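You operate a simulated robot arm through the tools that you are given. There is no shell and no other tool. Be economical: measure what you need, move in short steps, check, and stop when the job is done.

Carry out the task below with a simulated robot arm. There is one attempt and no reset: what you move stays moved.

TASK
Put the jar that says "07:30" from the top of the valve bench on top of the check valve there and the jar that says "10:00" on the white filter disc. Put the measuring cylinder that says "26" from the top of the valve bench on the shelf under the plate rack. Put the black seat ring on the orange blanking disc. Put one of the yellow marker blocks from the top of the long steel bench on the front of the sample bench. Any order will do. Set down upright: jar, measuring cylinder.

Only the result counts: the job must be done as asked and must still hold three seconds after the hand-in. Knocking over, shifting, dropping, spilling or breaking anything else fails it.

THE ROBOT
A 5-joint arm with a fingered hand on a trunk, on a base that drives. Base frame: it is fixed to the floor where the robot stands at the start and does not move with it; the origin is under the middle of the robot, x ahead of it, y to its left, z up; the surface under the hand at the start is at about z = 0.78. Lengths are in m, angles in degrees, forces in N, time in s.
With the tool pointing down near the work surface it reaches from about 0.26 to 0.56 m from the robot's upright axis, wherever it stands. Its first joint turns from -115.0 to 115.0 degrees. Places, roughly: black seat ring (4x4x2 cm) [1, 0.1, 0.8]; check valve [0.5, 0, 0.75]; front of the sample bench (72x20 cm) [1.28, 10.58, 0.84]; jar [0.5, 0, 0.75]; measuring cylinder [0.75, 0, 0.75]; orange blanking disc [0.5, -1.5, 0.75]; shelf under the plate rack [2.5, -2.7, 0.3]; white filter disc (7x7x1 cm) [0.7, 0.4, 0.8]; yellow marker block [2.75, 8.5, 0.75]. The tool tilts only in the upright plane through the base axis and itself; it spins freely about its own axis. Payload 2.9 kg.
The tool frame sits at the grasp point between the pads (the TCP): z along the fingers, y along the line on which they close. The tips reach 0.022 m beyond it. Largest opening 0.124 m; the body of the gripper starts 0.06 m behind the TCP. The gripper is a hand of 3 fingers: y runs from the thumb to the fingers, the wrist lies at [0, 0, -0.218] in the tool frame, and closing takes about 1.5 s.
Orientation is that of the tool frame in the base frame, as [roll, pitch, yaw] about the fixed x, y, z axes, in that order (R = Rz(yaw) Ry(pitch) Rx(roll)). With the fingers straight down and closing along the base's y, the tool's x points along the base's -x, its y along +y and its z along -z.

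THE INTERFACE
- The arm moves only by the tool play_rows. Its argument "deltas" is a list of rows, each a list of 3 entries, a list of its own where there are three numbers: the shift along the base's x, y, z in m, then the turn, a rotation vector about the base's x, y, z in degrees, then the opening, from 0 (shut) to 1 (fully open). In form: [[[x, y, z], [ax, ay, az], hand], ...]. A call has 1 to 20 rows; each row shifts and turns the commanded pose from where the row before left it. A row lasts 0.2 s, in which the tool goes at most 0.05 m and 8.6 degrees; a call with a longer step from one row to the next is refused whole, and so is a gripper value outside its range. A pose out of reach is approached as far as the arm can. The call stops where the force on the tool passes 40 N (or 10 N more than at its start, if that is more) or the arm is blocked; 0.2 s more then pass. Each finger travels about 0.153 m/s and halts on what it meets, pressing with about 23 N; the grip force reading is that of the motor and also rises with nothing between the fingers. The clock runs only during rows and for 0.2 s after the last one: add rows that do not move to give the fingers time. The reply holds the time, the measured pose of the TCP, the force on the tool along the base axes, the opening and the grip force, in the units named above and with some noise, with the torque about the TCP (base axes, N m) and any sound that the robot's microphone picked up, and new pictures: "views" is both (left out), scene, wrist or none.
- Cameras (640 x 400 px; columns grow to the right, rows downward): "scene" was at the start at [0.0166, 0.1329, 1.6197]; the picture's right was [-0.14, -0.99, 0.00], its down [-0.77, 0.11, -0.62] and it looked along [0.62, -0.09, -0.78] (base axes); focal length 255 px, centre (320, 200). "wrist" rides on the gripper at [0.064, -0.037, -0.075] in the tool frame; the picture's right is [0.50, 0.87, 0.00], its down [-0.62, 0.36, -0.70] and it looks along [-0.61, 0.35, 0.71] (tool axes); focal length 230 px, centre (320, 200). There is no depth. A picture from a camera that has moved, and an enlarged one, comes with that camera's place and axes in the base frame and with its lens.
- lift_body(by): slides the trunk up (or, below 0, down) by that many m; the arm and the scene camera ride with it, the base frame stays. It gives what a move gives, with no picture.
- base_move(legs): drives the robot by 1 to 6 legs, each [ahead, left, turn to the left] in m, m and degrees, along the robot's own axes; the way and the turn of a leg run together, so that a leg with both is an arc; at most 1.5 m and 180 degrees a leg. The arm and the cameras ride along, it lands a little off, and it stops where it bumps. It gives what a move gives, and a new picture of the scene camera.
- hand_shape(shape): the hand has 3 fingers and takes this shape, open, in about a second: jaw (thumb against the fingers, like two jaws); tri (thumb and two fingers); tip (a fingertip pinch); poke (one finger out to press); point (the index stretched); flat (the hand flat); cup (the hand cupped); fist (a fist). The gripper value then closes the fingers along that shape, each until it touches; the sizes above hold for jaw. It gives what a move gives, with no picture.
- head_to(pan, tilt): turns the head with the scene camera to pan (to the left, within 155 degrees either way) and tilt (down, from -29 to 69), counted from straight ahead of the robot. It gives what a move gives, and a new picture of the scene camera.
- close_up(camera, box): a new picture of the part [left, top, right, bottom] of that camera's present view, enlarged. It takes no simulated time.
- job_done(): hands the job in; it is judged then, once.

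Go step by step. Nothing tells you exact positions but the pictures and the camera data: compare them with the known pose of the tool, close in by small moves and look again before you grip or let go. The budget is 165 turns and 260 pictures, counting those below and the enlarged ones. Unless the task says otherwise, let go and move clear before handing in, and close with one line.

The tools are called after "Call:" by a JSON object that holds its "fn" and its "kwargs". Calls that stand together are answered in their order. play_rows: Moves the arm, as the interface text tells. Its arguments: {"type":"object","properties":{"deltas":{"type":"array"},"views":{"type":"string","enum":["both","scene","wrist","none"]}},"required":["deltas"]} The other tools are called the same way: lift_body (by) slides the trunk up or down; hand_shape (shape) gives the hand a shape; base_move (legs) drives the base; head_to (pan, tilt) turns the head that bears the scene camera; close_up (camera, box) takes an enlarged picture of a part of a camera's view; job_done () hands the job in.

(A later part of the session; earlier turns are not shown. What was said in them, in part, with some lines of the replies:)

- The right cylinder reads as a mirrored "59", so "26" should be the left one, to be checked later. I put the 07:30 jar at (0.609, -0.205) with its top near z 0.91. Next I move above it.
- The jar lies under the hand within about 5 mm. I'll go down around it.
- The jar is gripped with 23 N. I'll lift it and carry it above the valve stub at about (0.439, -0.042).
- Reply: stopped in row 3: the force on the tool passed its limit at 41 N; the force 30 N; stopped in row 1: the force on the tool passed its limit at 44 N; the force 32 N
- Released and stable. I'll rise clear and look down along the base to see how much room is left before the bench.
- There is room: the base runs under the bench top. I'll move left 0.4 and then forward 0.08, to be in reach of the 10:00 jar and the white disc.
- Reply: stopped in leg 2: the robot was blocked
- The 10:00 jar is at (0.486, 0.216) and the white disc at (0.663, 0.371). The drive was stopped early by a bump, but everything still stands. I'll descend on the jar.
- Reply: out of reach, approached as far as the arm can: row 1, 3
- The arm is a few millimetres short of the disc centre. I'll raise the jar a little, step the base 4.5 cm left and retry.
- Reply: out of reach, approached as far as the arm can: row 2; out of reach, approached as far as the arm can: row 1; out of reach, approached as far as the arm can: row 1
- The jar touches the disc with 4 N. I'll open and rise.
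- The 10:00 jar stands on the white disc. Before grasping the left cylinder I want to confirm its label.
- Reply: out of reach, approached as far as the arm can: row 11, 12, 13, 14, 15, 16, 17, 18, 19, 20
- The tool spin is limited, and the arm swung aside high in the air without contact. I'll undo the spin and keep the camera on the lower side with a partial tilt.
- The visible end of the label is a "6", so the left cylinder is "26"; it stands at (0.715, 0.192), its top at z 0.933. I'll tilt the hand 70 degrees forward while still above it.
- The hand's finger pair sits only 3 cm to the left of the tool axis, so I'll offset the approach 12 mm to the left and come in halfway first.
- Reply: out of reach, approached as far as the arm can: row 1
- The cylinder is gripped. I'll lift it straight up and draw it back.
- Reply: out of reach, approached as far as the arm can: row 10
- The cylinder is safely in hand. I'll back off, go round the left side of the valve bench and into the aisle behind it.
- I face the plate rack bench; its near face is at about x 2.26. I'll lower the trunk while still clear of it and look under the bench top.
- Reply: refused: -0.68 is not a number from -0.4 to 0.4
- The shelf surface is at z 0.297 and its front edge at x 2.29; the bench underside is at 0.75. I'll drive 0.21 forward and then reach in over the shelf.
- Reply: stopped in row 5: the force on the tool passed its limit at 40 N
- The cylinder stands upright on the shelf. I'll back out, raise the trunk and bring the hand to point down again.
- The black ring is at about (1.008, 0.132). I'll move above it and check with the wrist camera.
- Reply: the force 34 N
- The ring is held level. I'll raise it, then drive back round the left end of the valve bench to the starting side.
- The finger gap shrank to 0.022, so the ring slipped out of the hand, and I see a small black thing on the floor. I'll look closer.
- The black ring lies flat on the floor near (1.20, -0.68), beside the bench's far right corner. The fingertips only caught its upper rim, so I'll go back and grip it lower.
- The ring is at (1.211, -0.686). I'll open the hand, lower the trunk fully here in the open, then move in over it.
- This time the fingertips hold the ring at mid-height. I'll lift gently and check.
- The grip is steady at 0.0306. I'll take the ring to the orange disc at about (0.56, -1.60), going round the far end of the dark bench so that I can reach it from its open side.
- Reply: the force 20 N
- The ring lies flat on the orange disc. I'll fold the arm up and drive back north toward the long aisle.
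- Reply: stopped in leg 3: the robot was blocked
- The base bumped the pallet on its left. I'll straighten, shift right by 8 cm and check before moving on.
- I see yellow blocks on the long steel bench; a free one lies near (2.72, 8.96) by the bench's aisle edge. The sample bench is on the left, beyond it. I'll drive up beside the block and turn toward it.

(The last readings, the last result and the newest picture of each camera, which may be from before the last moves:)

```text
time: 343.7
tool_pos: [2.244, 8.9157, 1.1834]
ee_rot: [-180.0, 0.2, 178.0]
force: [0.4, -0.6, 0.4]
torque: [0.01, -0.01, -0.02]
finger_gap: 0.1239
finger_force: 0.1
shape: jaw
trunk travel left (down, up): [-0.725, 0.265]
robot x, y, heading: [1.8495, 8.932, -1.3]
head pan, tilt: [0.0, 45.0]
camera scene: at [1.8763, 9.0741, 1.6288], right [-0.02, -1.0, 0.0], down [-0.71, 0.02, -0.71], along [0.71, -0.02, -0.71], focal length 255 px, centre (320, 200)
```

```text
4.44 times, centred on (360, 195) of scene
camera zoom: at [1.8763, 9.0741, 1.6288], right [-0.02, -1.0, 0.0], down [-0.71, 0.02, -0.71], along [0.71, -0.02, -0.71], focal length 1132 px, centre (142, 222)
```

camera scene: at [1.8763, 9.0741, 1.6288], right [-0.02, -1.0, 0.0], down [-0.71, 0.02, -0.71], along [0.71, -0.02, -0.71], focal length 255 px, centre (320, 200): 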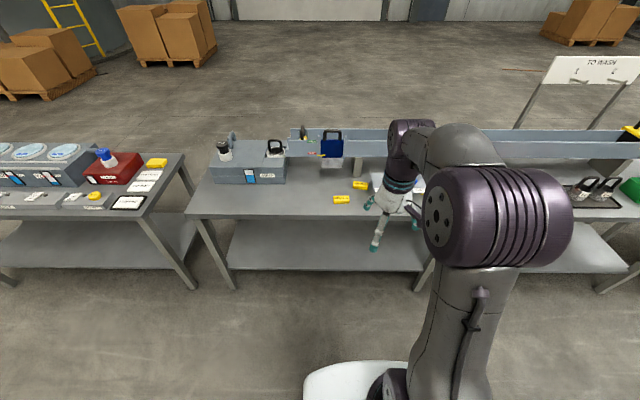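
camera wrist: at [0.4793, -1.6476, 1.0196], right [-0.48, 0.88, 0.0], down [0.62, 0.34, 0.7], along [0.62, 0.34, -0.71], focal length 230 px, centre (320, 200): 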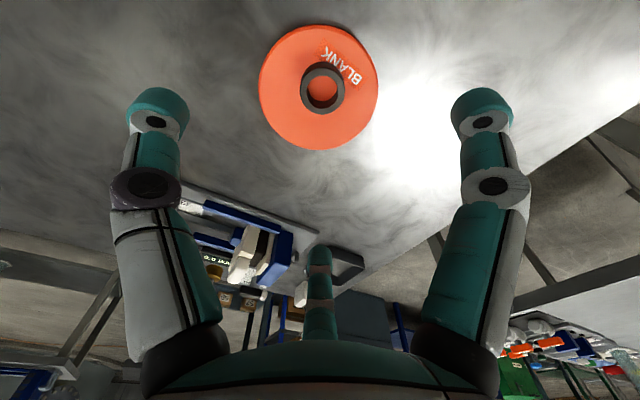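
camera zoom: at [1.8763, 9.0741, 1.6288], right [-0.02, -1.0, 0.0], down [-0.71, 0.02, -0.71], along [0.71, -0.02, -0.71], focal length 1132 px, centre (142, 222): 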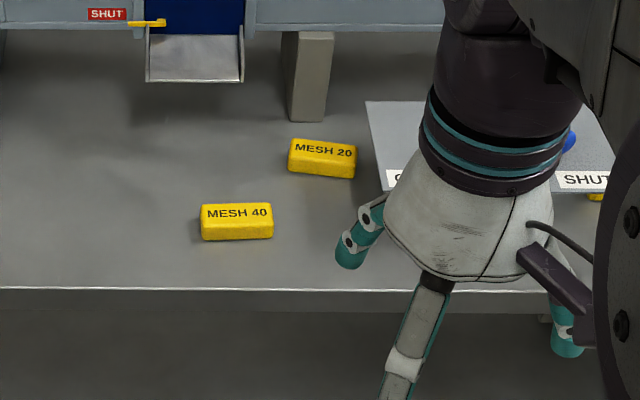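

Two blocks lie here, "MESH 40" and "MESH 20". I'll take "MESH 40" at about (2.718, 8.956), drive closer and spin the hand to straddle its width.

Call:
{"fn": "base_move", "kwargs": {"legs": [[0.42, 0.02, 1.3]]}}

Call:
{"fn": "play_rows", "kwargs": {"deltas": [[[0, 0, 0], [0, 0, 8.2], 1], [[0, 0, 0], [0, 0, 8.2], 1], [[0, 0, 0], [0, 0, 8.2], 1], [[0, 0, 0], [0, 0, 8.2], 1], [[0, 0, 0], [0, 0, 8.2], 1], [[0, 0, 0], [0, 0, 8.2], 1], [[0, 0, 0], [0, 0, 8.2], 1], [[0, 0, 0], [0, 0, 8.2], 1], [[0, 0, 0], [0, 0, 8.2], 1], [[0, 0, 0], [0, 0, 8.2], 1], [[0, 0, 0], [0, 0, 6], 1], [[0, 0, 0], [0, 0, 0], 1]]}}

Call:
{"fn": "close_up", "kwargs": {"camera": "scene", "box": [310, 180, 450, 280]}}

```text
time: 346.3
tool_pos: [2.667, 8.9405, 1.1835]
ee_rot: [179.9, 0.3, 179.2]
force: [0.1, 0.0, 0.5]
torque: [0.01, -0.02, 0.0]
finger_gap: 0.1239
finger_force: 0.1
shape: jaw
trunk travel left (down, up): [-0.725, 0.265]
robot x, y, heading: [2.2724, 8.9463, -0.0]
head pan, tilt: [0.0, 45.0]
camera scene: at [2.2958, 9.09, 1.6287], right [0.0, -1.0, 0.0], down [-0.71, 0.0, -0.71], along [0.71, 0.0, -0.71], focal length 255 px, centre (320, 200)
```

scene: 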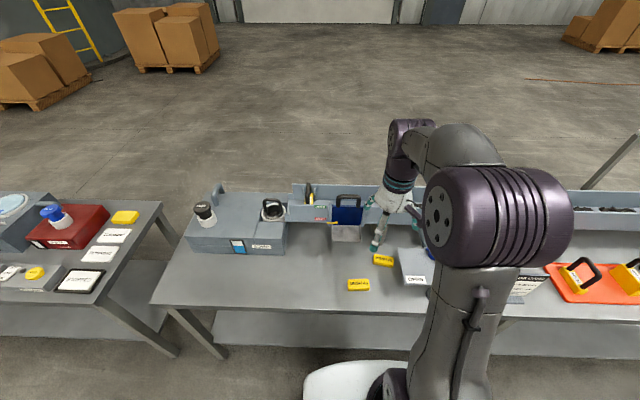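

```text
time: 348.9
tool_pos: [2.6638, 8.9727, 1.1838]
ee_rot: [180.0, 0.0, -92.9]
force: [-0.2, -0.4, -1.0]
torque: [-0.01, 0.0, -0.02]
finger_gap: 0.1239
finger_force: 0.0
shape: jaw
out of reach, approached as far as the arm can: row 11
trunk travel left (down, up): [-0.725, 0.265]
robot x, y, heading: [2.2727, 8.9488, -0.1]
head pan, tilt: [0.0, 45.0]
camera scene: at [2.2955, 9.0889, 1.6288], right [0.0, -1.0, 0.0], down [-0.71, 0.0, -0.71], along [0.71, 0.0, -0.71], focal length 255 px, centre (320, 200)
camera wrist: at [2.6981, 8.9052, 1.2589], right [-0.89, -0.45, 0.0], down [-0.32, 0.63, 0.7], along [-0.32, 0.63, -0.71], focal length 230 px, centre (320, 200)
```

scene: 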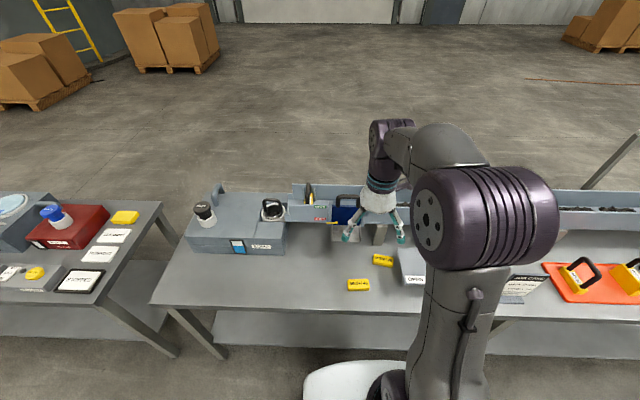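
wrist: 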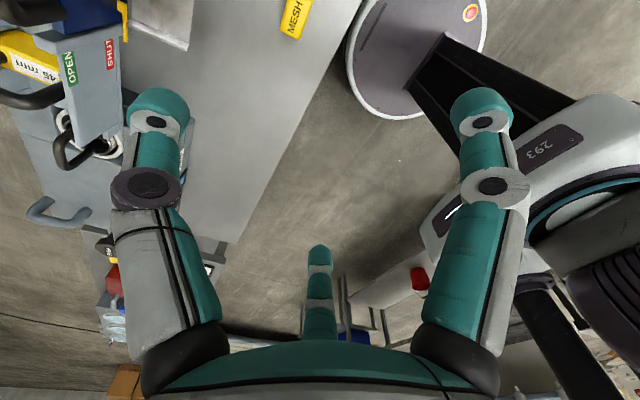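

```text
4.00 times, centred on (380, 230) of scene
camera zoom: at [2.2955, 9.0889, 1.6288], right [0.0, -1.0, 0.0], down [-0.71, 0.0, -0.71], along [0.71, 0.0, -0.71], focal length 1019 px, centre (80, 80)
```

zoom: 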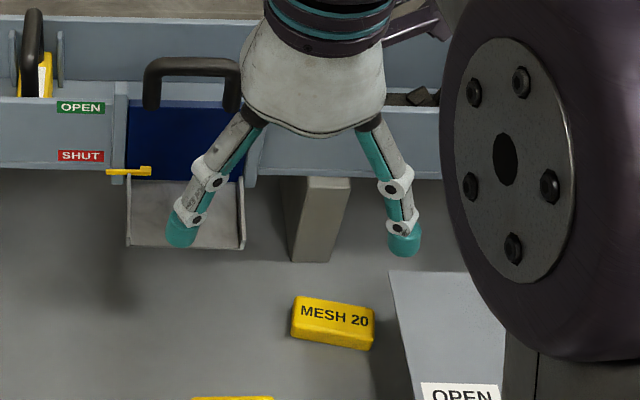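

Call:
{"fn": "play_rows", "kwargs": {"deltas": [[[0.0053, -0.0019, -0.0355], [0, 0, -0.7], 1], [[0.0053, -0.0019, -0.0355], [0, 0, -0.7], 1], [[0.0053, -0.0019, -0.0355], [0, 0, -0.7], 1], [[0.0053, -0.0019, -0.0355], [0, 0, -0.7], 1], [[0.0053, -0.0019, -0.0355], [0, 0, -0.7], 1], [[0.0053, -0.0019, -0.0355], [0, 0, -0.7], 1], [[0.0053, -0.0019, -0.0355], [0, 0, -0.7], 1], [[0.0053, -0.0019, -0.0355], [0, 0, -0.7], 1], [[0, 0, 0], [0, 0, 0], 1]]}}

Call:
{"fn": "close_up", "kwargs": {"camera": "scene", "box": [310, 220, 420, 310]}}

```text
time: 350.9
tool_pos: [2.7073, 8.9569, 0.9013]
ee_rot: [-179.9, 0.0, -98.3]
force: [0.1, 0.1, 0.2]
torque: [-0.02, 0.0, -0.01]
finger_gap: 0.124
finger_force: 0.1
shape: jaw
trunk travel left (down, up): [-0.725, 0.265]
robot x, y, heading: [2.2717, 8.9418, -0.2]
head pan, tilt: [0.0, 45.0]
camera scene: at [2.2948, 9.09, 1.6287], right [0.0, -1.0, 0.0], down [-0.71, 0.0, -0.71], along [0.71, 0.0, -0.71], focal length 255 px, centre (320, 200)
camera wrist: at [2.7343, 8.8867, 0.9758], right [-0.93, -0.37, 0.0], down [-0.26, 0.66, 0.7], along [-0.26, 0.65, -0.71], focal length 230 px, centre (320, 200)
```

scene: 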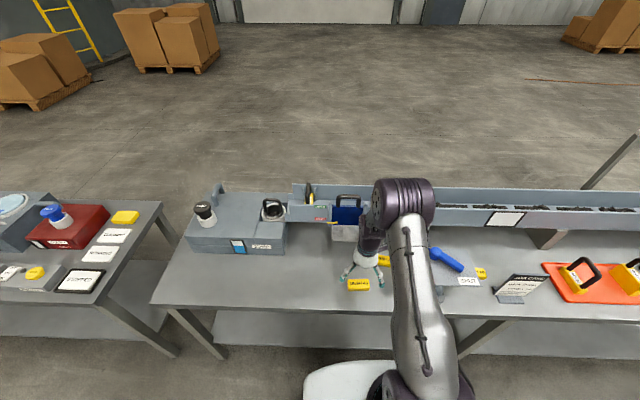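
wrist: 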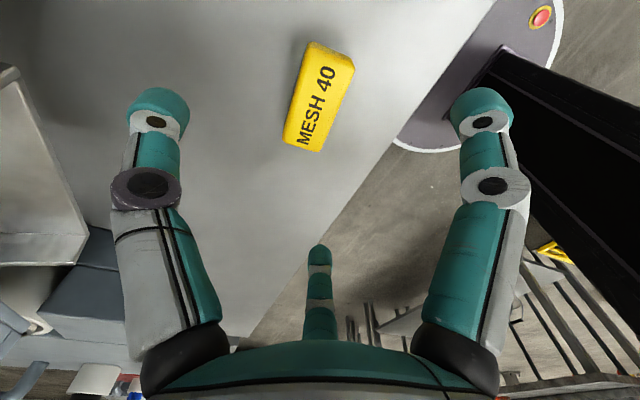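

```text
4.44 times, centred on (365, 265) of scene
camera zoom: at [2.2948, 9.09, 1.6287], right [0.0, -1.0, 0.0], down [-0.71, 0.0, -0.71], along [0.71, 0.0, -0.71], focal length 1132 px, centre (120, -89)
```

zoom: 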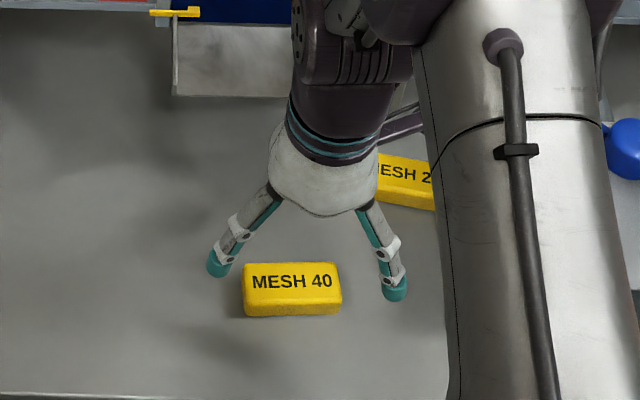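

Call:
{"fn": "play_rows", "kwargs": {"deltas": [[[-0.002, -0.005, -0.02], [0, 0, 0], 1], [[0, 0, -0.025], [0, 0, 0], 0.9], [[0, 0, -0.02], [0, 0, 0], 0.85], [[0, 0, 0], [0, 0, 0], 0.85]]}}

Call:
{"fn": "close_up", "kwargs": {"camera": "scene", "box": [320, 240, 400, 300]}}

```text
time: 351.9
tool_pos: [2.7059, 8.9514, 0.8356]
ee_rot: [-179.9, 0.0, -98.4]
force: [-0.1, 0.5, 0.5]
torque: [0.02, -0.03, 0.03]
finger_gap: 0.1056
finger_force: 0.0
shape: jaw
trunk travel left (down, up): [-0.725, 0.265]
robot x, y, heading: [2.273, 8.9448, 0.2]
head pan, tilt: [0.0, 45.0]
camera scene: at [2.2952, 9.09, 1.6287], right [0.0, -1.0, 0.0], down [-0.71, 0.0, -0.71], along [0.71, 0.0, -0.71], focal length 255 px, centre (320, 200)
camera wrist: at [2.7323, 8.8824, 0.9101], right [-0.93, -0.37, 0.0], down [-0.26, 0.66, 0.7], along [-0.26, 0.65, -0.71], focal length 230 px, centre (320, 200)
```

scene: 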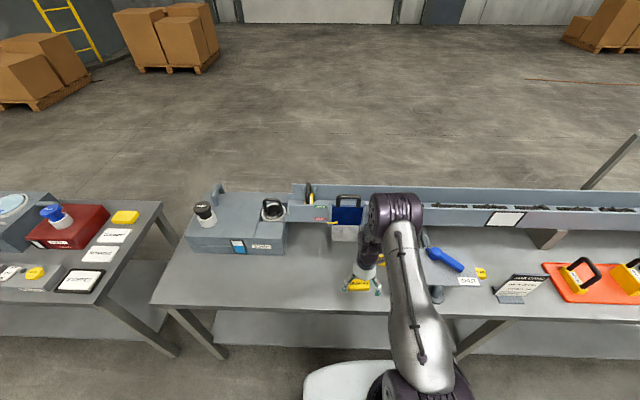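
wrist: 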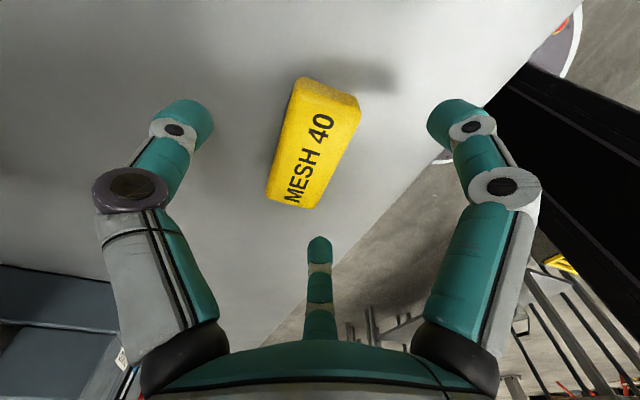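

```text
6.67 times, centred on (360, 270) of scene
camera zoom: at [2.2952, 9.09, 1.6287], right [0.0, -1.0, 0.0], down [-0.71, 0.0, -0.71], along [0.71, 0.0, -0.71], focal length 1698 px, centre (53, -267)
```

zoom: 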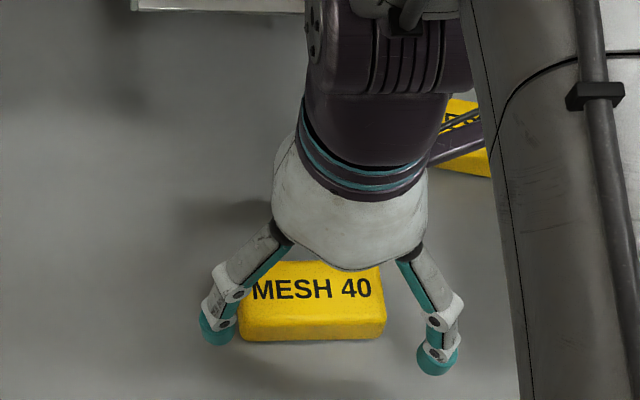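

Call:
{"fn": "play_rows", "kwargs": {"deltas": [[[0, 0.004, -0.015], [0, 0, 0], 0.8], [[0, 0, -0.012], [0, 0, 0], 0.75], [[0, 0, -0.005], [0, 0, 0], 0.75], [[0, 0, 0], [0, 0, 0], 0.75]], "views": "wrist"}}

Call:
{"fn": "close_up", "kwargs": {"camera": "scene", "box": [320, 240, 400, 300]}}

```text
time: 352.9
tool_pos: [2.7069, 8.9565, 0.8025]
ee_rot: [-179.9, 0.0, -98.4]
force: [0.9, 0.0, -0.1]
torque: [0.02, 0.01, -0.01]
finger_gap: 0.0931
finger_force: 0.1
shape: jaw
trunk travel left (down, up): [-0.725, 0.265]
robot x, y, heading: [2.2713, 8.9486, -0.1]
head pan, tilt: [0.0, 45.0]
camera wrist: at [2.7325, 8.8861, 0.8779], right [-0.93, -0.37, 0.0], down [-0.26, 0.66, 0.7], along [-0.26, 0.65, -0.71], focal length 230 px, centre (320, 200)
```

wrist: 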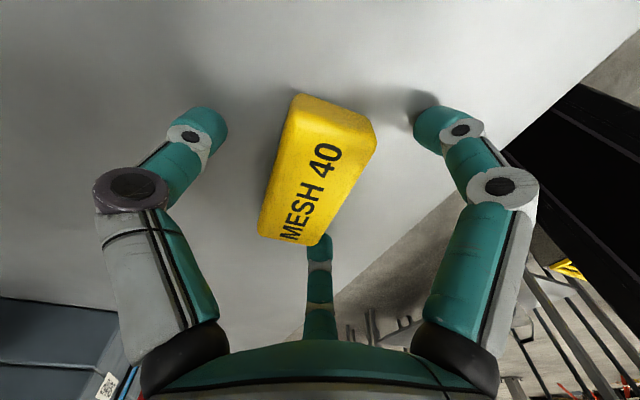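

```text
6.67 times, centred on (360, 270) of scene
camera zoom: at [2.2955, 9.0899, 1.6287], right [0.0, -1.0, 0.0], down [-0.71, 0.0, -0.71], along [0.71, 0.0, -0.71], focal length 1698 px, centre (53, -267)
```

zoom: 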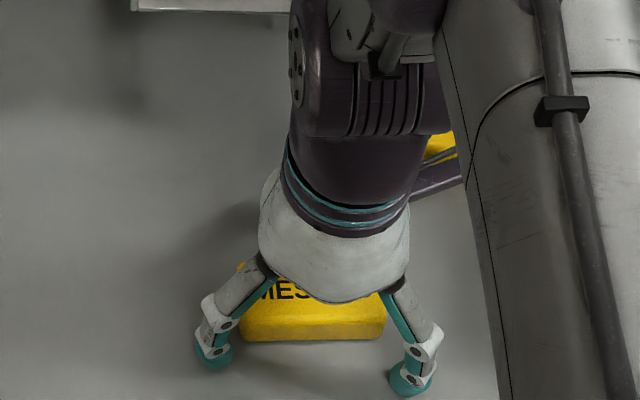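

The hand is about 8 degrees off the block's sides and its spin is at the limit. I'll rise, step the base 5 cm right to gain spin, and realign.

Call:
{"fn": "play_rows", "kwargs": {"deltas": [[[0, 0, 0.03], [0, 0, 0], 0.85], [[0, 0, 0.04], [0, 0, 0], 1], [[0, 0, 0], [0, 0, 0], 1]], "views": "none"}}

Call:
{"fn": "base_move", "kwargs": {"legs": [[0, -0.055, 0]]}}

Call:
{"fn": "play_rows", "kwargs": {"deltas": [[[0, 0.013, 0], [0, 0, 2], 1], [[0, 0.013, 0], [0, 0, 2], 1], [[0, 0.013, 0], [0, 0, 2], 1], [[0, 0.013, 0], [0, 0, 1.5], 1], [[0, 0, 0], [0, 0, 0], 1]]}}

Call:
{"fn": "close_up", "kwargs": {"camera": "scene", "box": [300, 240, 400, 310]}}

```text
time: 353.7
tool_pos: [2.7052, 8.9566, 0.8728]
ee_rot: [179.9, 0.0, -98.4]
force: [-0.3, 0.8, 0.6]
torque: [0.01, -0.01, 0.01]
finger_gap: 0.1239
finger_force: 0.0
shape: jaw
trunk travel left (down, up): [-0.725, 0.265]
robot x, y, heading: [2.2731, 8.9469, 0.0]
head pan, tilt: [0.0, 45.0]
```

```text
time: 354.6
tool_pos: [2.7053, 8.8995, 0.8732]
ee_rot: [179.9, 0.2, -98.4]
force: [0.0, 0.3, 1.3]
torque: [0.03, -0.01, 0.04]
finger_gap: 0.1237
finger_force: 0.0
shape: jaw
trunk travel left (down, up): [-0.725, 0.265]
robot x, y, heading: [2.2707, 8.8897, 0.2]
head pan, tilt: [0.0, 45.0]
camera scene: at [2.2957, 9.0337, 1.6288], right [0.0, -1.0, 0.0], down [-0.71, 0.0, -0.71], along [0.71, 0.0, -0.71], focal length 255 px, centre (320, 200)
```

scene: 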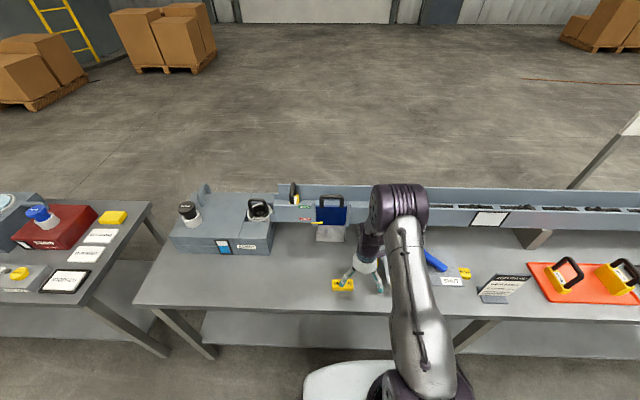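

```text
time: 355.8
tool_pos: [2.7054, 8.953, 0.8729]
ee_rot: [179.9, 0.0, -90.9]
force: [-0.2, -0.5, -0.3]
torque: [-0.02, -0.01, -0.03]
finger_gap: 0.124
finger_force: 0.1
shape: jaw
trunk travel left (down, up): [-0.725, 0.265]
robot x, y, heading: [2.2764, 8.8934, 0.1]
head pan, tilt: [0.0, 45.0]
camera scene: at [2.2957, 9.0354, 1.6287], right [0.0, -1.0, 0.0], down [-0.71, 0.0, -0.71], along [0.71, 0.0, -0.71], focal length 255 px, centre (320, 200)
camera wrist: at [2.7414, 8.8882, 0.9486], right [-0.87, -0.49, 0.0], down [-0.35, 0.62, 0.7], along [-0.34, 0.61, -0.71], focal length 230 px, centre (320, 200)
```

scene: 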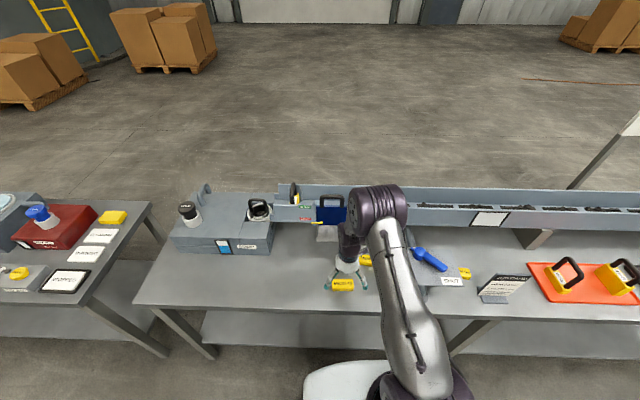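
wrist: 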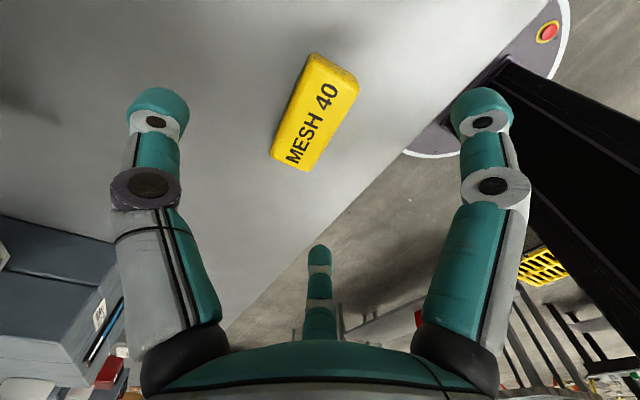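

```text
5.71 times, centred on (350, 275) of scene
camera zoom: at [2.2957, 9.0354, 1.6287], right [0.0, -1.0, 0.0], down [-0.71, 0.0, -0.71], along [0.71, 0.0, -0.71], focal length 1455 px, centre (149, -229)
```

zoom: 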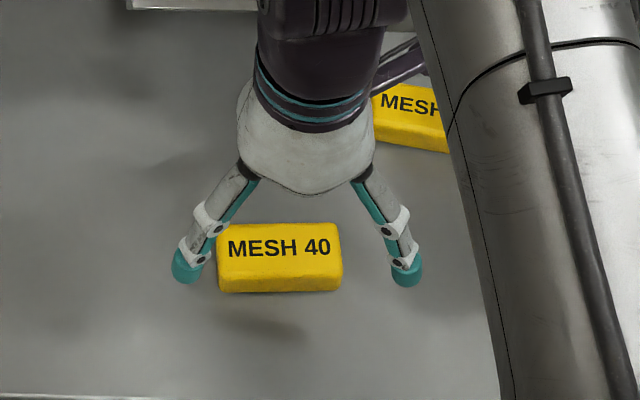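

Call:
{"fn": "play_rows", "kwargs": {"deltas": [[[0.002, 0.001, -0.03], [0, 0, 0], 0.9], [[0, 0, -0.03], [0, 0, 0], 0.8], [[0, 0, -0.015], [0, 0, 0], 0.7], [[0, 0, 0], [0, 0, 0], 0.7], [[0, 0, 0], [0, 0, 0], 0.7]], "views": "none"}}

Call:
{"fn": "play_rows", "kwargs": {"deltas": [[[0, 0, -0.004], [0, 0, 0], 0.7], [[0, 0, 0], [0, 0, 0], 0.7]], "views": "none"}}

Call:
{"fn": "play_rows", "kwargs": {"deltas": [[[0, 0, -0.004], [0, 0, 0], 0.7], [[0, 0, 0], [0, 0, 0], 0.7]], "views": "wrist"}}

```text
time: 357.0
tool_pos: [2.707, 8.9548, 0.8019]
ee_rot: [-179.5, 0.1, -90.9]
force: [5.8, 0.6, 40.1]
torque: [-0.04, 0.62, -0.05]
finger_gap: 0.0848
finger_force: 0.0
shape: jaw
trunk travel left (down, up): [-0.725, 0.265]
robot x, y, heading: [2.2706, 8.8918, -0.0]
head pan, tilt: [0.0, 45.0]
```

```text
time: 357.3
tool_pos: [2.7077, 8.9552, 0.8008]
ee_rot: [-179.3, 0.1, -90.9]
force: [-4.4, 0.6, 32.9]
torque: [-0.03, 0.99, 0.06]
finger_gap: 0.085
finger_force: 0.0
shape: jaw
trunk travel left (down, up): [-0.725, 0.265]
robot x, y, heading: [2.2734, 8.8905, -0.0]
head pan, tilt: [0.0, 45.0]
stopped in row 1: the force on the tool passed its limit at 55 N (the readings are from after the stop); the commanded pose is now the measured one
```

```text
time: 357.6
tool_pos: [2.7095, 8.9547, 0.8013]
ee_rot: [-179.3, 0.1, -90.7]
force: [-4.5, -0.3, 32.7]
torque: [-0.05, 1.13, -0.02]
finger_gap: 0.0855
finger_force: 0.1
shape: jaw
trunk travel left (down, up): [-0.725, 0.265]
robot x, y, heading: [2.2737, 8.8925, 0.4]
head pan, tilt: [0.0, 45.0]
stopped in row 1: the force on the tool passed its limit at 47 N (the readings are from after the stop); the commanded pose is now the measured one
camera wrist: at [2.7436, 8.8894, 0.8761], right [-0.87, -0.49, -0.01], down [-0.36, 0.62, 0.7], along [-0.33, 0.61, -0.72], focal length 230 px, centre (320, 200)
```

wrist: 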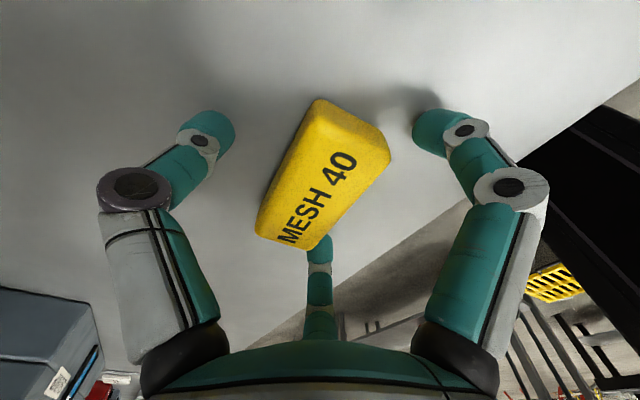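

Call:
{"fn": "play_rows", "kwargs": {"deltas": [[[0, 0, 0.004], [0, 0, 0], 0.7], [[0, 0, 0], [0, 0, 0], 0.7]], "views": "none"}}

Call:
{"fn": "play_rows", "kwargs": {"deltas": [[[0, 0, 0], [0, 0, 0], 0.55], [[0, 0, 0], [0, 0, 0], 0.4], [[0, 0, 0], [0, 0, 0], 0.25], [[0, 0, 0], [0, 0, 0], 0.1], [[0, 0, 0], [0, 0, 0], 0], [[0, 0, 0], [0, 0, 0], 0], [[0, 0, 0], [0, 0, 0], 0]]}}

Call:
{"fn": "close_up", "kwargs": {"camera": "scene", "box": [300, 240, 400, 310]}}

```text
time: 358.2
tool_pos: [2.7089, 8.9545, 0.8022]
ee_rot: [-179.6, 0.2, -90.9]
force: [-1.6, -0.3, 3.2]
torque: [-0.03, 0.12, 0.01]
finger_gap: 0.0877
finger_force: 0.1
shape: jaw
trunk travel left (down, up): [-0.725, 0.265]
robot x, y, heading: [2.2656, 8.8893, 0.1]
head pan, tilt: [0.0, 45.0]
```

```text
time: 359.8
tool_pos: [2.709, 8.9548, 0.8026]
ee_rot: [-179.6, 0.2, -91.0]
force: [-1.7, -0.8, 3.4]
torque: [0.0, -0.1, 0.05]
finger_gap: 0.0416
finger_force: 23.3
shape: jaw
trunk travel left (down, up): [-0.725, 0.265]
robot x, y, heading: [2.2703, 8.892, -0.0]
head pan, tilt: [0.0, 45.0]
camera scene: at [2.2948, 9.0355, 1.6287], right [0.0, -1.0, 0.0], down [-0.71, 0.0, -0.71], along [0.71, 0.0, -0.71], focal length 255 px, centre (320, 200)
camera wrist: at [2.7449, 8.8897, 0.8779], right [-0.87, -0.49, -0.01], down [-0.35, 0.62, 0.7], along [-0.34, 0.61, -0.71], focal length 230 px, centre (320, 200)
```

scene: 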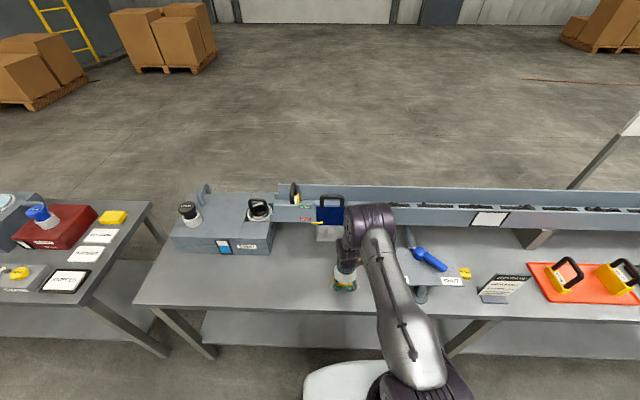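
wrist: 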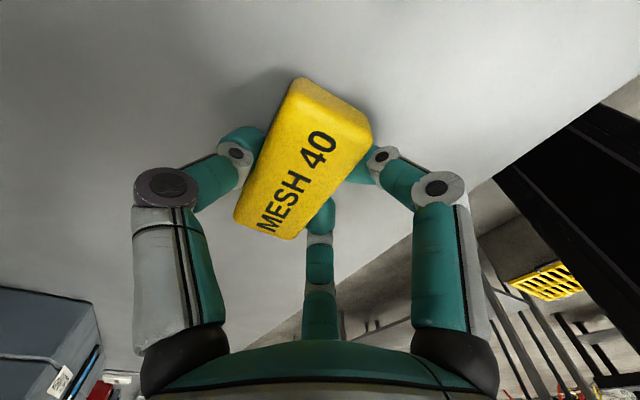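

```text
5.71 times, centred on (350, 275) of scene
camera zoom: at [2.2948, 9.0355, 1.6287], right [0.0, -1.0, 0.0], down [-0.71, 0.0, -0.71], along [0.71, 0.0, -0.71], focal length 1455 px, centre (149, -229)
```

zoom: 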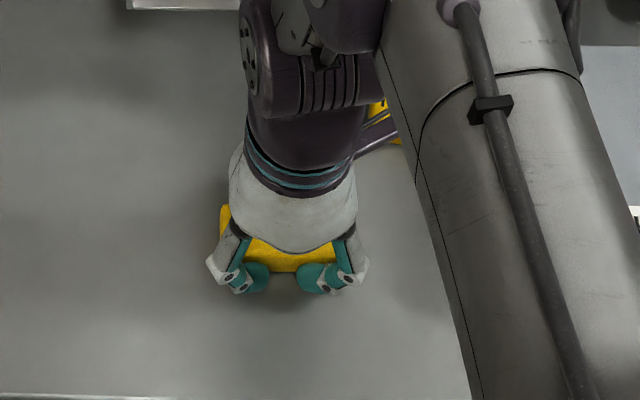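

The block is pinched across its width. I'll lift it and check the grip holds.

Call:
{"fn": "play_rows", "kwargs": {"deltas": [[[0, 0, 0.01], [0, 0, 0], 0], [[0, 0, 0.03], [0, 0, 0], 0], [[0, 0, 0.04], [0, 0, 0], 0], [[0, 0, 0.04], [0, 0, 0], 0], [[0, 0, 0.04], [0, 0, 0], 0], [[0, 0, 0.04], [0, 0, 0], 0], [[0, 0, 0.04], [0, 0, 0], 0], [[0, 0, 0.04], [0, 0, 0], 0], [[0, 0, 0], [0, 0, 0], 0]]}}

```text
time: 361.8
tool_pos: [2.7118, 8.9546, 1.0815]
ee_rot: [-179.6, 0.1, -90.9]
force: [-0.4, -0.7, -0.1]
torque: [0.02, 0.01, 0.0]
finger_gap: 0.0411
finger_force: 22.5
shape: jaw
trunk travel left (down, up): [-0.725, 0.265]
robot x, y, heading: [2.2718, 8.8922, -0.1]
head pan, tilt: [0.0, 45.0]
camera scene: at [2.2963, 9.0357, 1.6287], right [0.0, -1.0, 0.0], down [-0.71, 0.0, -0.71], along [0.71, 0.0, -0.71], focal length 255 px, centre (320, 200)
camera wrist: at [2.746, 8.8893, 1.1576], right [-0.87, -0.49, -0.01], down [-0.35, 0.62, 0.7], along [-0.34, 0.61, -0.71], focal length 230 px, centre (320, 200)
```

scene: 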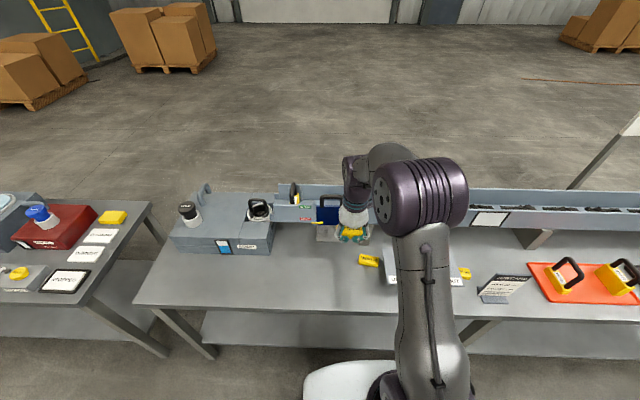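
wrist: 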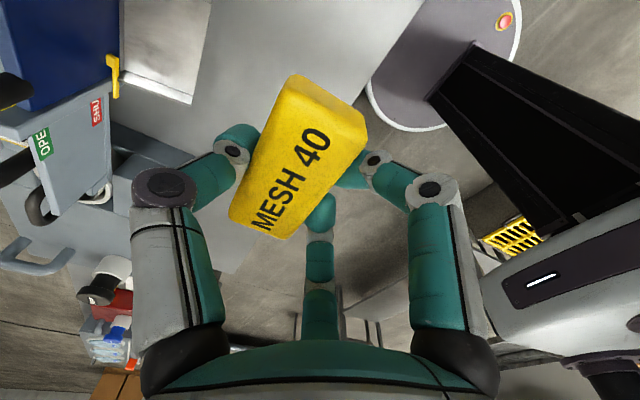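

Call:
{"fn": "play_rows", "kwargs": {"deltas": [[[-0.02, 0, 0.04], [0, 0, 0], 0], [[-0.02, 0, 0.04], [0, 0, 0], 0], [[0, 0, 0.04], [0, 0, 0], 0], [[0, 0, 0], [0, 0, 0], 0]], "views": "none"}}

Call:
{"fn": "base_move", "kwargs": {"legs": [[-0.38, 0, 0], [0, 0, 90], [1.1, 0, 0]]}}

Call:
{"fn": "head_to", "kwargs": {"pan": 50, "tilt": 40}}

```text
time: 362.8
tool_pos: [2.6715, 8.9556, 1.2039]
ee_rot: [-179.6, 0.1, -91.0]
force: [0.2, 0.2, -0.6]
torque: [0.01, -0.01, -0.01]
finger_gap: 0.0413
finger_force: 22.9
shape: jaw
trunk travel left (down, up): [-0.725, 0.265]
robot x, y, heading: [2.2719, 8.8937, -0.2]
head pan, tilt: [0.0, 45.0]
```

```text
time: 374.3
tool_pos: [1.7947, 10.3823, 1.2019]
ee_rot: [-179.7, 0.1, 0.4]
force: [0.6, 0.7, -0.3]
torque: [-0.01, -0.02, -0.03]
finger_gap: 0.0415
finger_force: 23.2
shape: jaw
trunk travel left (down, up): [-0.725, 0.265]
robot x, y, heading: [1.8694, 9.9862, 91.4]
head pan, tilt: [0.0, 45.0]
camera scene: at [1.7253, 10.0029, 1.6287], right [1.0, 0.02, 0.0], down [0.02, -0.71, -0.71], along [-0.02, 0.71, -0.71], focal length 255 px, centre (320, 200)
```

scene: 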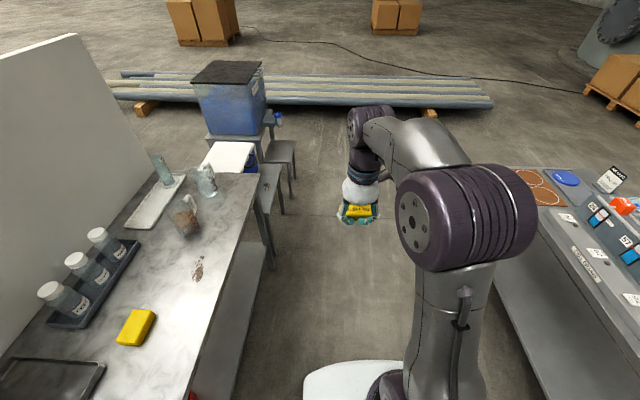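

```text
time: 375.5
tool_pos: [1.7957, 10.3817, 1.2025]
ee_rot: [-179.5, 0.1, 0.4]
force: [-1.0, 0.2, -1.0]
torque: [-0.05, 0.01, -0.01]
finger_gap: 0.0413
finger_force: 22.9
shape: jaw
trunk travel left (down, up): [-0.725, 0.265]
robot x, y, heading: [1.8715, 9.9838, 91.4]
head pan, tilt: [50.0, 40.0]
camera scene: at [1.6609, 9.9747, 1.6359], right [0.63, 0.78, 0.0], down [0.5, -0.4, -0.77], along [-0.6, 0.48, -0.64], focal length 255 px, centre (320, 200)
```

scene: 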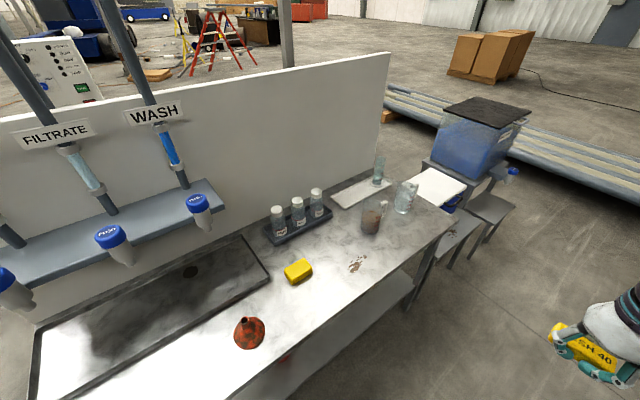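

The sample bench front edge is at x 1.437; a clear spot on the front strip is (1.31, 10.60), away from the stain and the beakers. I'll move up and face it.

Call:
{"fn": "base_move", "kwargs": {"legs": [[0.61, 0, -1.4], [0, 0, 90], [0.1, 0, 0]]}}

Call:
{"fn": "head_to", "kwargs": {"pan": 0, "tilt": 50}}

```text
time: 383.5
tool_pos: [1.3632, 10.5359, 1.2024]
ee_rot: [-179.6, 0.0, 88.8]
force: [0.4, -0.1, -0.7]
torque: [0.03, -0.05, 0.01]
finger_gap: 0.041
finger_force: 22.9
shape: jaw
trunk travel left (down, up): [-0.725, 0.265]
robot x, y, heading: [1.763, 10.5994, 179.8]
head pan, tilt: [50.0, 40.0]
camera scene: at [1.768, 10.386, 1.6359], right [-0.76, 0.65, 0.0], down [0.42, 0.49, -0.77], along [-0.5, -0.58, -0.64], focal length 255 px, centre (320, 200)
```

scene: 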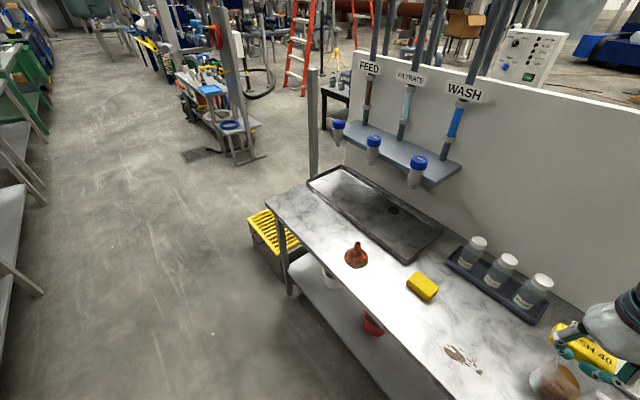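

```text
time: 384.7
tool_pos: [1.3638, 10.5362, 1.2022]
ee_rot: [-179.5, 0.1, 88.8]
force: [0.5, -0.9, -1.1]
torque: [0.02, -0.04, -0.02]
finger_gap: 0.041
finger_force: 22.9
shape: jaw
trunk travel left (down, up): [-0.725, 0.265]
robot x, y, heading: [1.7642, 10.5957, 179.7]
head pan, tilt: [0.0, 50.0]
camera scene: at [1.7464, 10.4511, 1.6218], right [0.0, 1.0, 0.0], down [0.77, 0.0, -0.64], along [-0.64, 0.0, -0.77], focal length 255 px, centre (320, 200)
```

scene: 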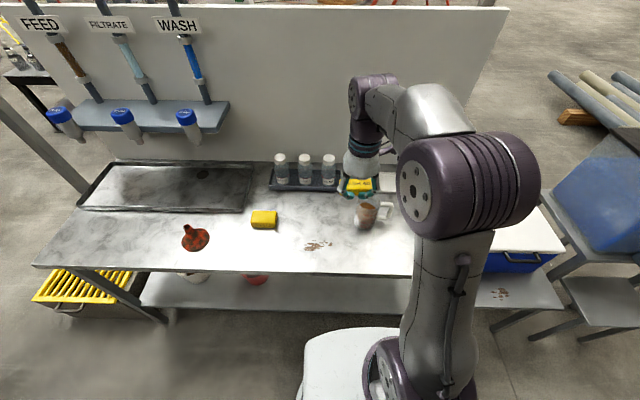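

Call:
{"fn": "play_rows", "kwargs": {"deltas": [[[-0.0063, 0.0017, -0.04], [0, 0, 0], 0], [[-0.0063, 0.0017, -0.04], [0, 0, 0], 0], [[-0.0063, 0.0017, -0.04], [0, 0, 0], 0], [[-0.0063, 0.0017, -0.04], [0, 0, 0], 0], [[-0.0063, 0.0017, -0.04], [0, 0, 0], 0], [[-0.0063, 0.0017, -0.04], [0, 0, 0], 0], [[-0.0063, 0.0017, -0.04], [0, 0, 0], 0], [[0, 0, 0], [0, 0, 0], 0]]}}

Call:
{"fn": "close_up", "kwargs": {"camera": "scene", "box": [280, 180, 420, 280]}}

```text
time: 386.5
tool_pos: [1.3198, 10.5465, 0.9214]
ee_rot: [-179.5, 0.1, 88.8]
force: [-0.2, 0.3, 0.0]
torque: [0.0, 0.02, 0.06]
finger_gap: 0.0409
finger_force: 22.9
shape: jaw
trunk travel left (down, up): [-0.725, 0.265]
robot x, y, heading: [1.7618, 10.599, 179.7]
head pan, tilt: [0.0, 50.0]
camera scene: at [1.7473, 10.4513, 1.6218], right [0.01, 1.0, 0.0], down [0.77, 0.0, -0.64], along [-0.64, 0.0, -0.77], focal length 255 px, centre (320, 200)
camera wrist: at [1.2845, 10.611, 0.9974], right [0.88, 0.48, -0.01], down [0.35, -0.62, 0.7], along [0.33, -0.62, -0.71], focal length 230 px, centre (320, 200)
```

scene: 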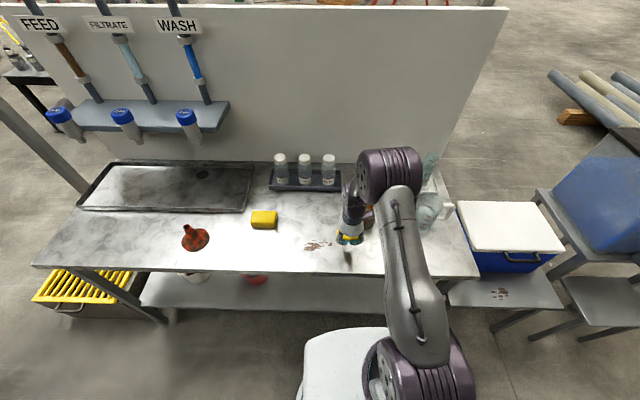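
wrist: 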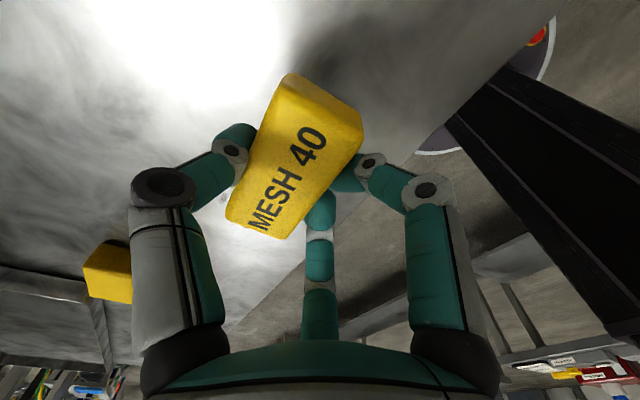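

```text
4.00 times, centred on (350, 230) of scene
camera zoom: at [1.7473, 10.4513, 1.6218], right [0.01, 1.0, 0.0], down [0.77, 0.0, -0.64], along [-0.64, 0.0, -0.77], focal length 1019 px, centre (200, 80)
```

zoom: 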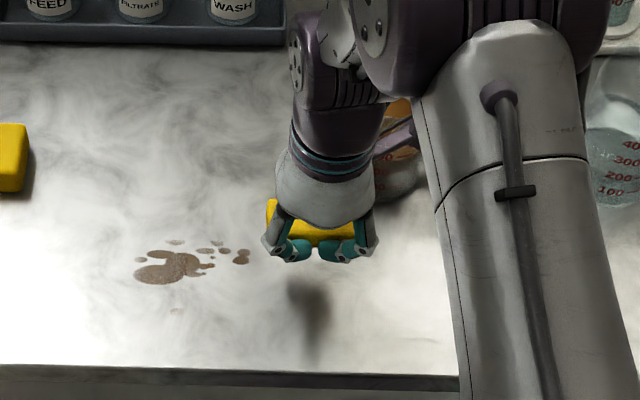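

Call:
{"fn": "play_rows", "kwargs": {"deltas": [[[0.018, -0.001, 0], [0, 0, 0], 0], [[0, 0, -0.02], [0, 0, 0], 0], [[0, 0, -0.012], [0, 0, 0], 0], [[0, 0, 0], [0, 0, 0], 0]], "views": "wrist"}}

Call:
{"fn": "close_up", "kwargs": {"camera": "scene", "box": [310, 180, 430, 280]}}

```text
time: 387.5
tool_pos: [1.337, 10.547, 0.8905]
ee_rot: [-179.5, 0.0, 88.8]
force: [0.6, 0.5, 0.7]
torque: [0.0, 0.01, 0.01]
finger_gap: 0.0411
finger_force: 22.9
shape: jaw
trunk travel left (down, up): [-0.725, 0.265]
robot x, y, heading: [1.7629, 10.5983, 179.6]
head pan, tilt: [0.0, 50.0]
camera wrist: at [1.3024, 10.6111, 0.9661], right [0.88, 0.48, -0.01], down [0.35, -0.62, 0.7], along [0.33, -0.62, -0.71], focal length 230 px, centre (320, 200)
```

wrist: 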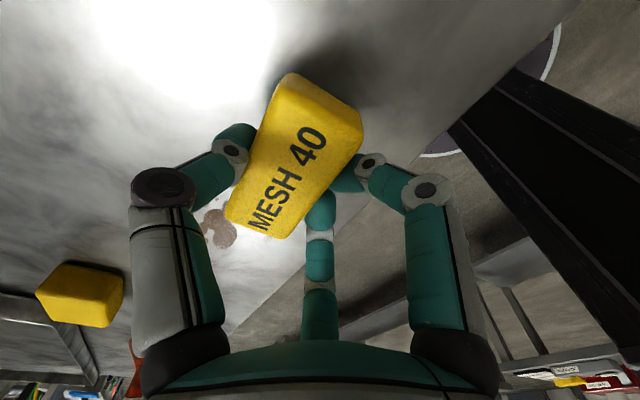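

```text
4.00 times, centred on (370, 230) of scene
camera zoom: at [1.7465, 10.4512, 1.6218], right [0.01, 1.0, 0.0], down [0.77, 0.0, -0.64], along [-0.64, 0.0, -0.77], focal length 1019 px, centre (120, 80)
```

zoom: 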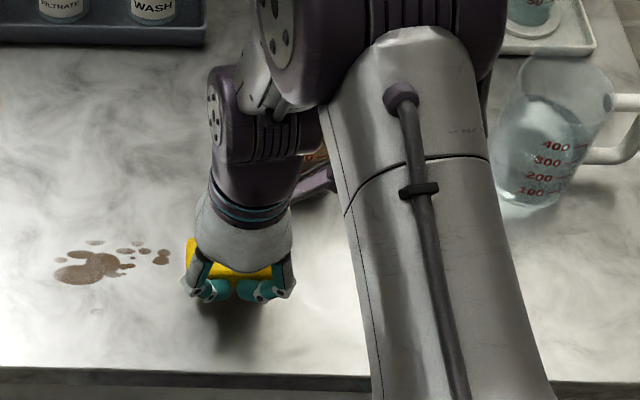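

Call:
{"fn": "play_rows", "kwargs": {"deltas": [[[0, 0, -0.01], [0, 0, 0], 0], [[0, 0, -0.006], [0, 0, 0], 0], [[0, 0, 0], [0, 0, 0], 0]], "views": "none"}}

Call:
{"fn": "play_rows", "kwargs": {"deltas": [[[0, 0, -0.004], [0, 0, 0], 0], [[0, 0, 0], [0, 0, 0], 0]], "views": "none"}}

Call:
{"fn": "play_rows", "kwargs": {"deltas": [[[0, 0, -0.003], [0, 0, 0], 0], [[0, 0, 0], [0, 0, 0], 0]], "views": "none"}}

```text
time: 388.3
tool_pos: [1.3382, 10.547, 0.8752]
ee_rot: [-179.5, 0.1, 88.8]
force: [-0.4, 0.0, -0.4]
torque: [-0.02, 0.0, -0.01]
finger_gap: 0.0411
finger_force: 22.8
shape: jaw
trunk travel left (down, up): [-0.725, 0.265]
robot x, y, heading: [1.7641, 10.597, 179.6]
head pan, tilt: [0.0, 50.0]
```

```text
time: 388.9
tool_pos: [1.338, 10.5473, 0.8716]
ee_rot: [-179.5, 0.1, 88.8]
force: [-0.3, -0.1, 0.0]
torque: [0.03, -0.02, -0.02]
finger_gap: 0.0411
finger_force: 22.9
shape: jaw
trunk travel left (down, up): [-0.725, 0.265]
robot x, y, heading: [1.762, 10.5941, 179.7]
head pan, tilt: [0.0, 50.0]
```

```text
time: 389.5
tool_pos: [1.3389, 10.5466, 0.8678]
ee_rot: [-179.5, 0.1, 88.7]
force: [-0.4, -0.3, 0.1]
torque: [-0.01, 0.0, 0.02]
finger_gap: 0.0408
finger_force: 23.0
shape: jaw
trunk travel left (down, up): [-0.725, 0.265]
robot x, y, heading: [1.7636, 10.5964, 179.7]
head pan, tilt: [0.0, 50.0]
```

Call:
{"fn": "play_rows", "kwargs": {"deltas": [[[0, 0, -0.003], [0, 0, 0], 0], [[0, 0, 0], [0, 0, 0], 0]], "views": "none"}}

Call:
{"fn": "play_rows", "kwargs": {"deltas": [[[0, 0, -0.003], [0, 0, 0], 0], [[0, 0, 0], [0, 0, 0], 0]], "views": "none"}}

Call:
{"fn": "play_rows", "kwargs": {"deltas": [[[0, 0, -0.003], [0, 0, 0], 0], [[0, 0, 0], [0, 0, 0], 0]], "views": "none"}}

```text
time: 390.1
tool_pos: [1.3385, 10.5457, 0.8641]
ee_rot: [-179.5, 0.1, 88.8]
force: [-0.3, -0.9, -0.3]
torque: [-0.01, -0.02, 0.01]
finger_gap: 0.0408
finger_force: 22.6
shape: jaw
trunk travel left (down, up): [-0.725, 0.265]
robot x, y, heading: [1.7657, 10.5992, 179.7]
head pan, tilt: [0.0, 50.0]
```

```text
time: 390.7
tool_pos: [1.3382, 10.5475, 0.8627]
ee_rot: [-179.4, 0.0, 88.7]
force: [-1.2, 0.3, 8.5]
torque: [0.01, 0.4, -0.02]
finger_gap: 0.0419
finger_force: 23.2
shape: jaw
trunk travel left (down, up): [-0.725, 0.265]
robot x, y, heading: [1.7605, 10.5981, 179.8]
head pan, tilt: [0.0, 50.0]
```

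```text
time: 391.3
tool_pos: [1.3382, 10.5482, 0.8619]
ee_rot: [-179.2, 0.1, 88.9]
force: [-5.4, 0.7, 36.9]
torque: [0.06, 1.74, 0.0]
finger_gap: 0.0441
finger_force: 23.1
shape: jaw
trunk travel left (down, up): [-0.725, 0.265]
robot x, y, heading: [1.7638, 10.5985, 179.7]
head pan, tilt: [0.0, 50.0]
```

Call:
{"fn": "play_rows", "kwargs": {"deltas": [[[0, 0, 0.003], [0, 0, 0], 0], [[0, 0, 0], [0, 0, 0], 0], [[0, 0, 0], [0, 0, 0], 0.4], [[0, 0, 0], [0, 0, 0], 0.5], [[0, 0, 0.003], [0, 0, 0], 0.6], [[0, 0, 0], [0, 0, 0], 0.6], [[0, 0, 0], [0, 0, 0], 0.6], [[0, 0, 0.03], [0, 0, 0], 0.6], [[0, 0, 0.04], [0, 0, 0], 0.6], [[0, 0, 0.04], [0, 0, 0], 0.6], [[0, 0, 0.04], [0, 0, 0], 0.6], [[0, 0, 0.04], [0, 0, 0], 0.6], [[0, 0, 0.04], [0, 0, 0], 0.6]]}}

Call:
{"fn": "close_up", "kwargs": {"camera": "scene", "box": [280, 180, 420, 280]}}

```text
time: 394.1
tool_pos: [1.3377, 10.5454, 1.0962]
ee_rot: [-179.5, 0.1, 88.9]
force: [0.1, -0.1, -0.1]
torque: [0.01, -0.02, -0.01]
finger_gap: 0.074
finger_force: 0.0
shape: jaw
trunk travel left (down, up): [-0.725, 0.265]
robot x, y, heading: [1.763, 10.5964, 179.7]
head pan, tilt: [0.0, 50.0]
camera scene: at [1.7475, 10.4514, 1.6218], right [0.01, 1.0, 0.0], down [0.77, 0.0, -0.64], along [-0.64, 0.0, -0.77], focal length 255 px, centre (320, 200)
camera wrist: at [1.3015, 10.6102, 1.1709], right [0.88, 0.48, -0.01], down [0.35, -0.62, 0.7], along [0.33, -0.62, -0.71], focal length 230 px, centre (320, 200)
```

scene: 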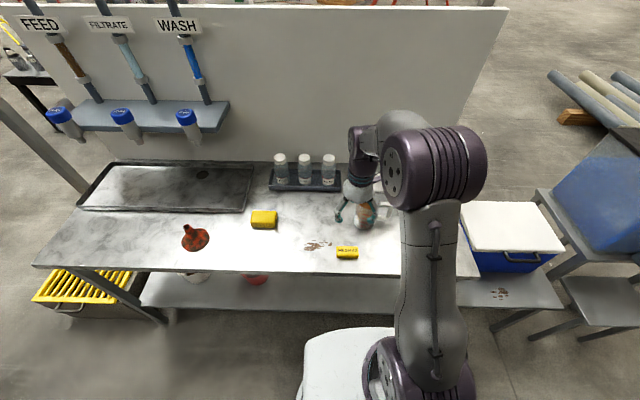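
wrist: 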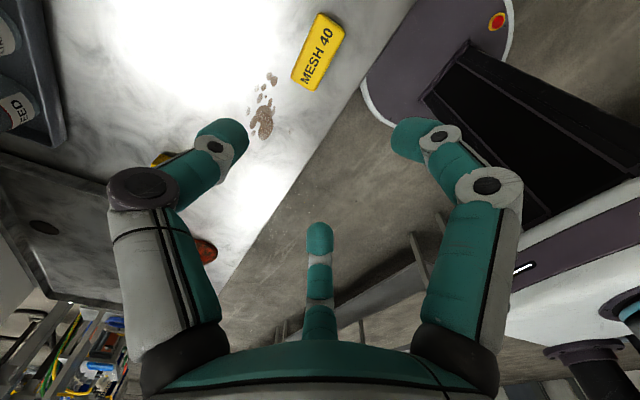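

```text
4.00 times, centred on (350, 230) of scene
camera zoom: at [1.7475, 10.4514, 1.6218], right [0.01, 1.0, 0.0], down [0.77, 0.0, -0.64], along [-0.64, 0.0, -0.77], focal length 1019 px, centre (200, 80)
```

zoom: 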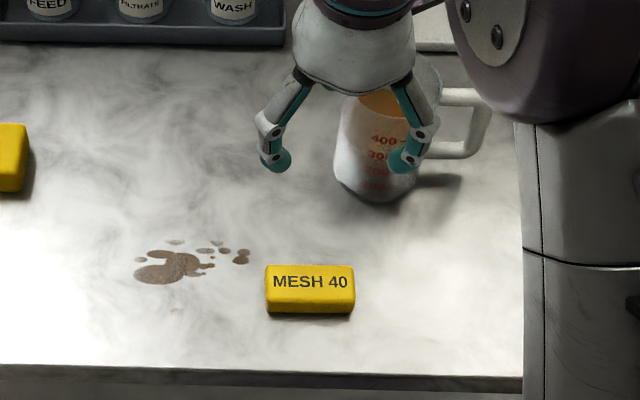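

The "MESH 40" block stands on the front strip, clear of the stain and mug. I'll back away and hand in.

Call:
{"fn": "base_move", "kwargs": {"legs": [[-0.3, 0, 0]]}}

```text
time: 396.1
tool_pos: [1.6408, 10.5438, 1.0942]
ee_rot: [-179.5, 0.1, 89.1]
force: [-0.2, 0.1, 0.7]
torque: [-0.02, 0.0, 0.02]
finger_gap: 0.0737
finger_force: 0.1
shape: jaw
trunk travel left (down, up): [-0.725, 0.265]
robot x, y, heading: [2.0695, 10.5953, 179.8]
head pan, tilt: [0.0, 50.0]
camera scene: at [2.0515, 10.4499, 1.6218], right [0.0, 1.0, 0.0], down [0.77, 0.0, -0.64], along [-0.64, 0.0, -0.77], focal length 255 px, centre (320, 200)
```

scene: 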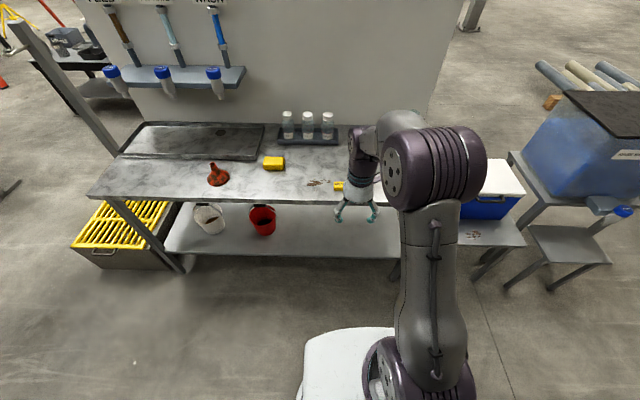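

The hand is clear and all five items are in place.

Call:
{"fn": "job_done", "kwargs": {}}

```text
The job is handed in.
```

I handed the job in with all five items where you asked: both jars, cylinder 26, the seat ring and a yellow block. On the way, the seat ring slipped from the hand and fell to the floor before I put it on the disc. The base also bumped the valve bench once and the wooden pallet once. I saw nothing move or fall from either bump.
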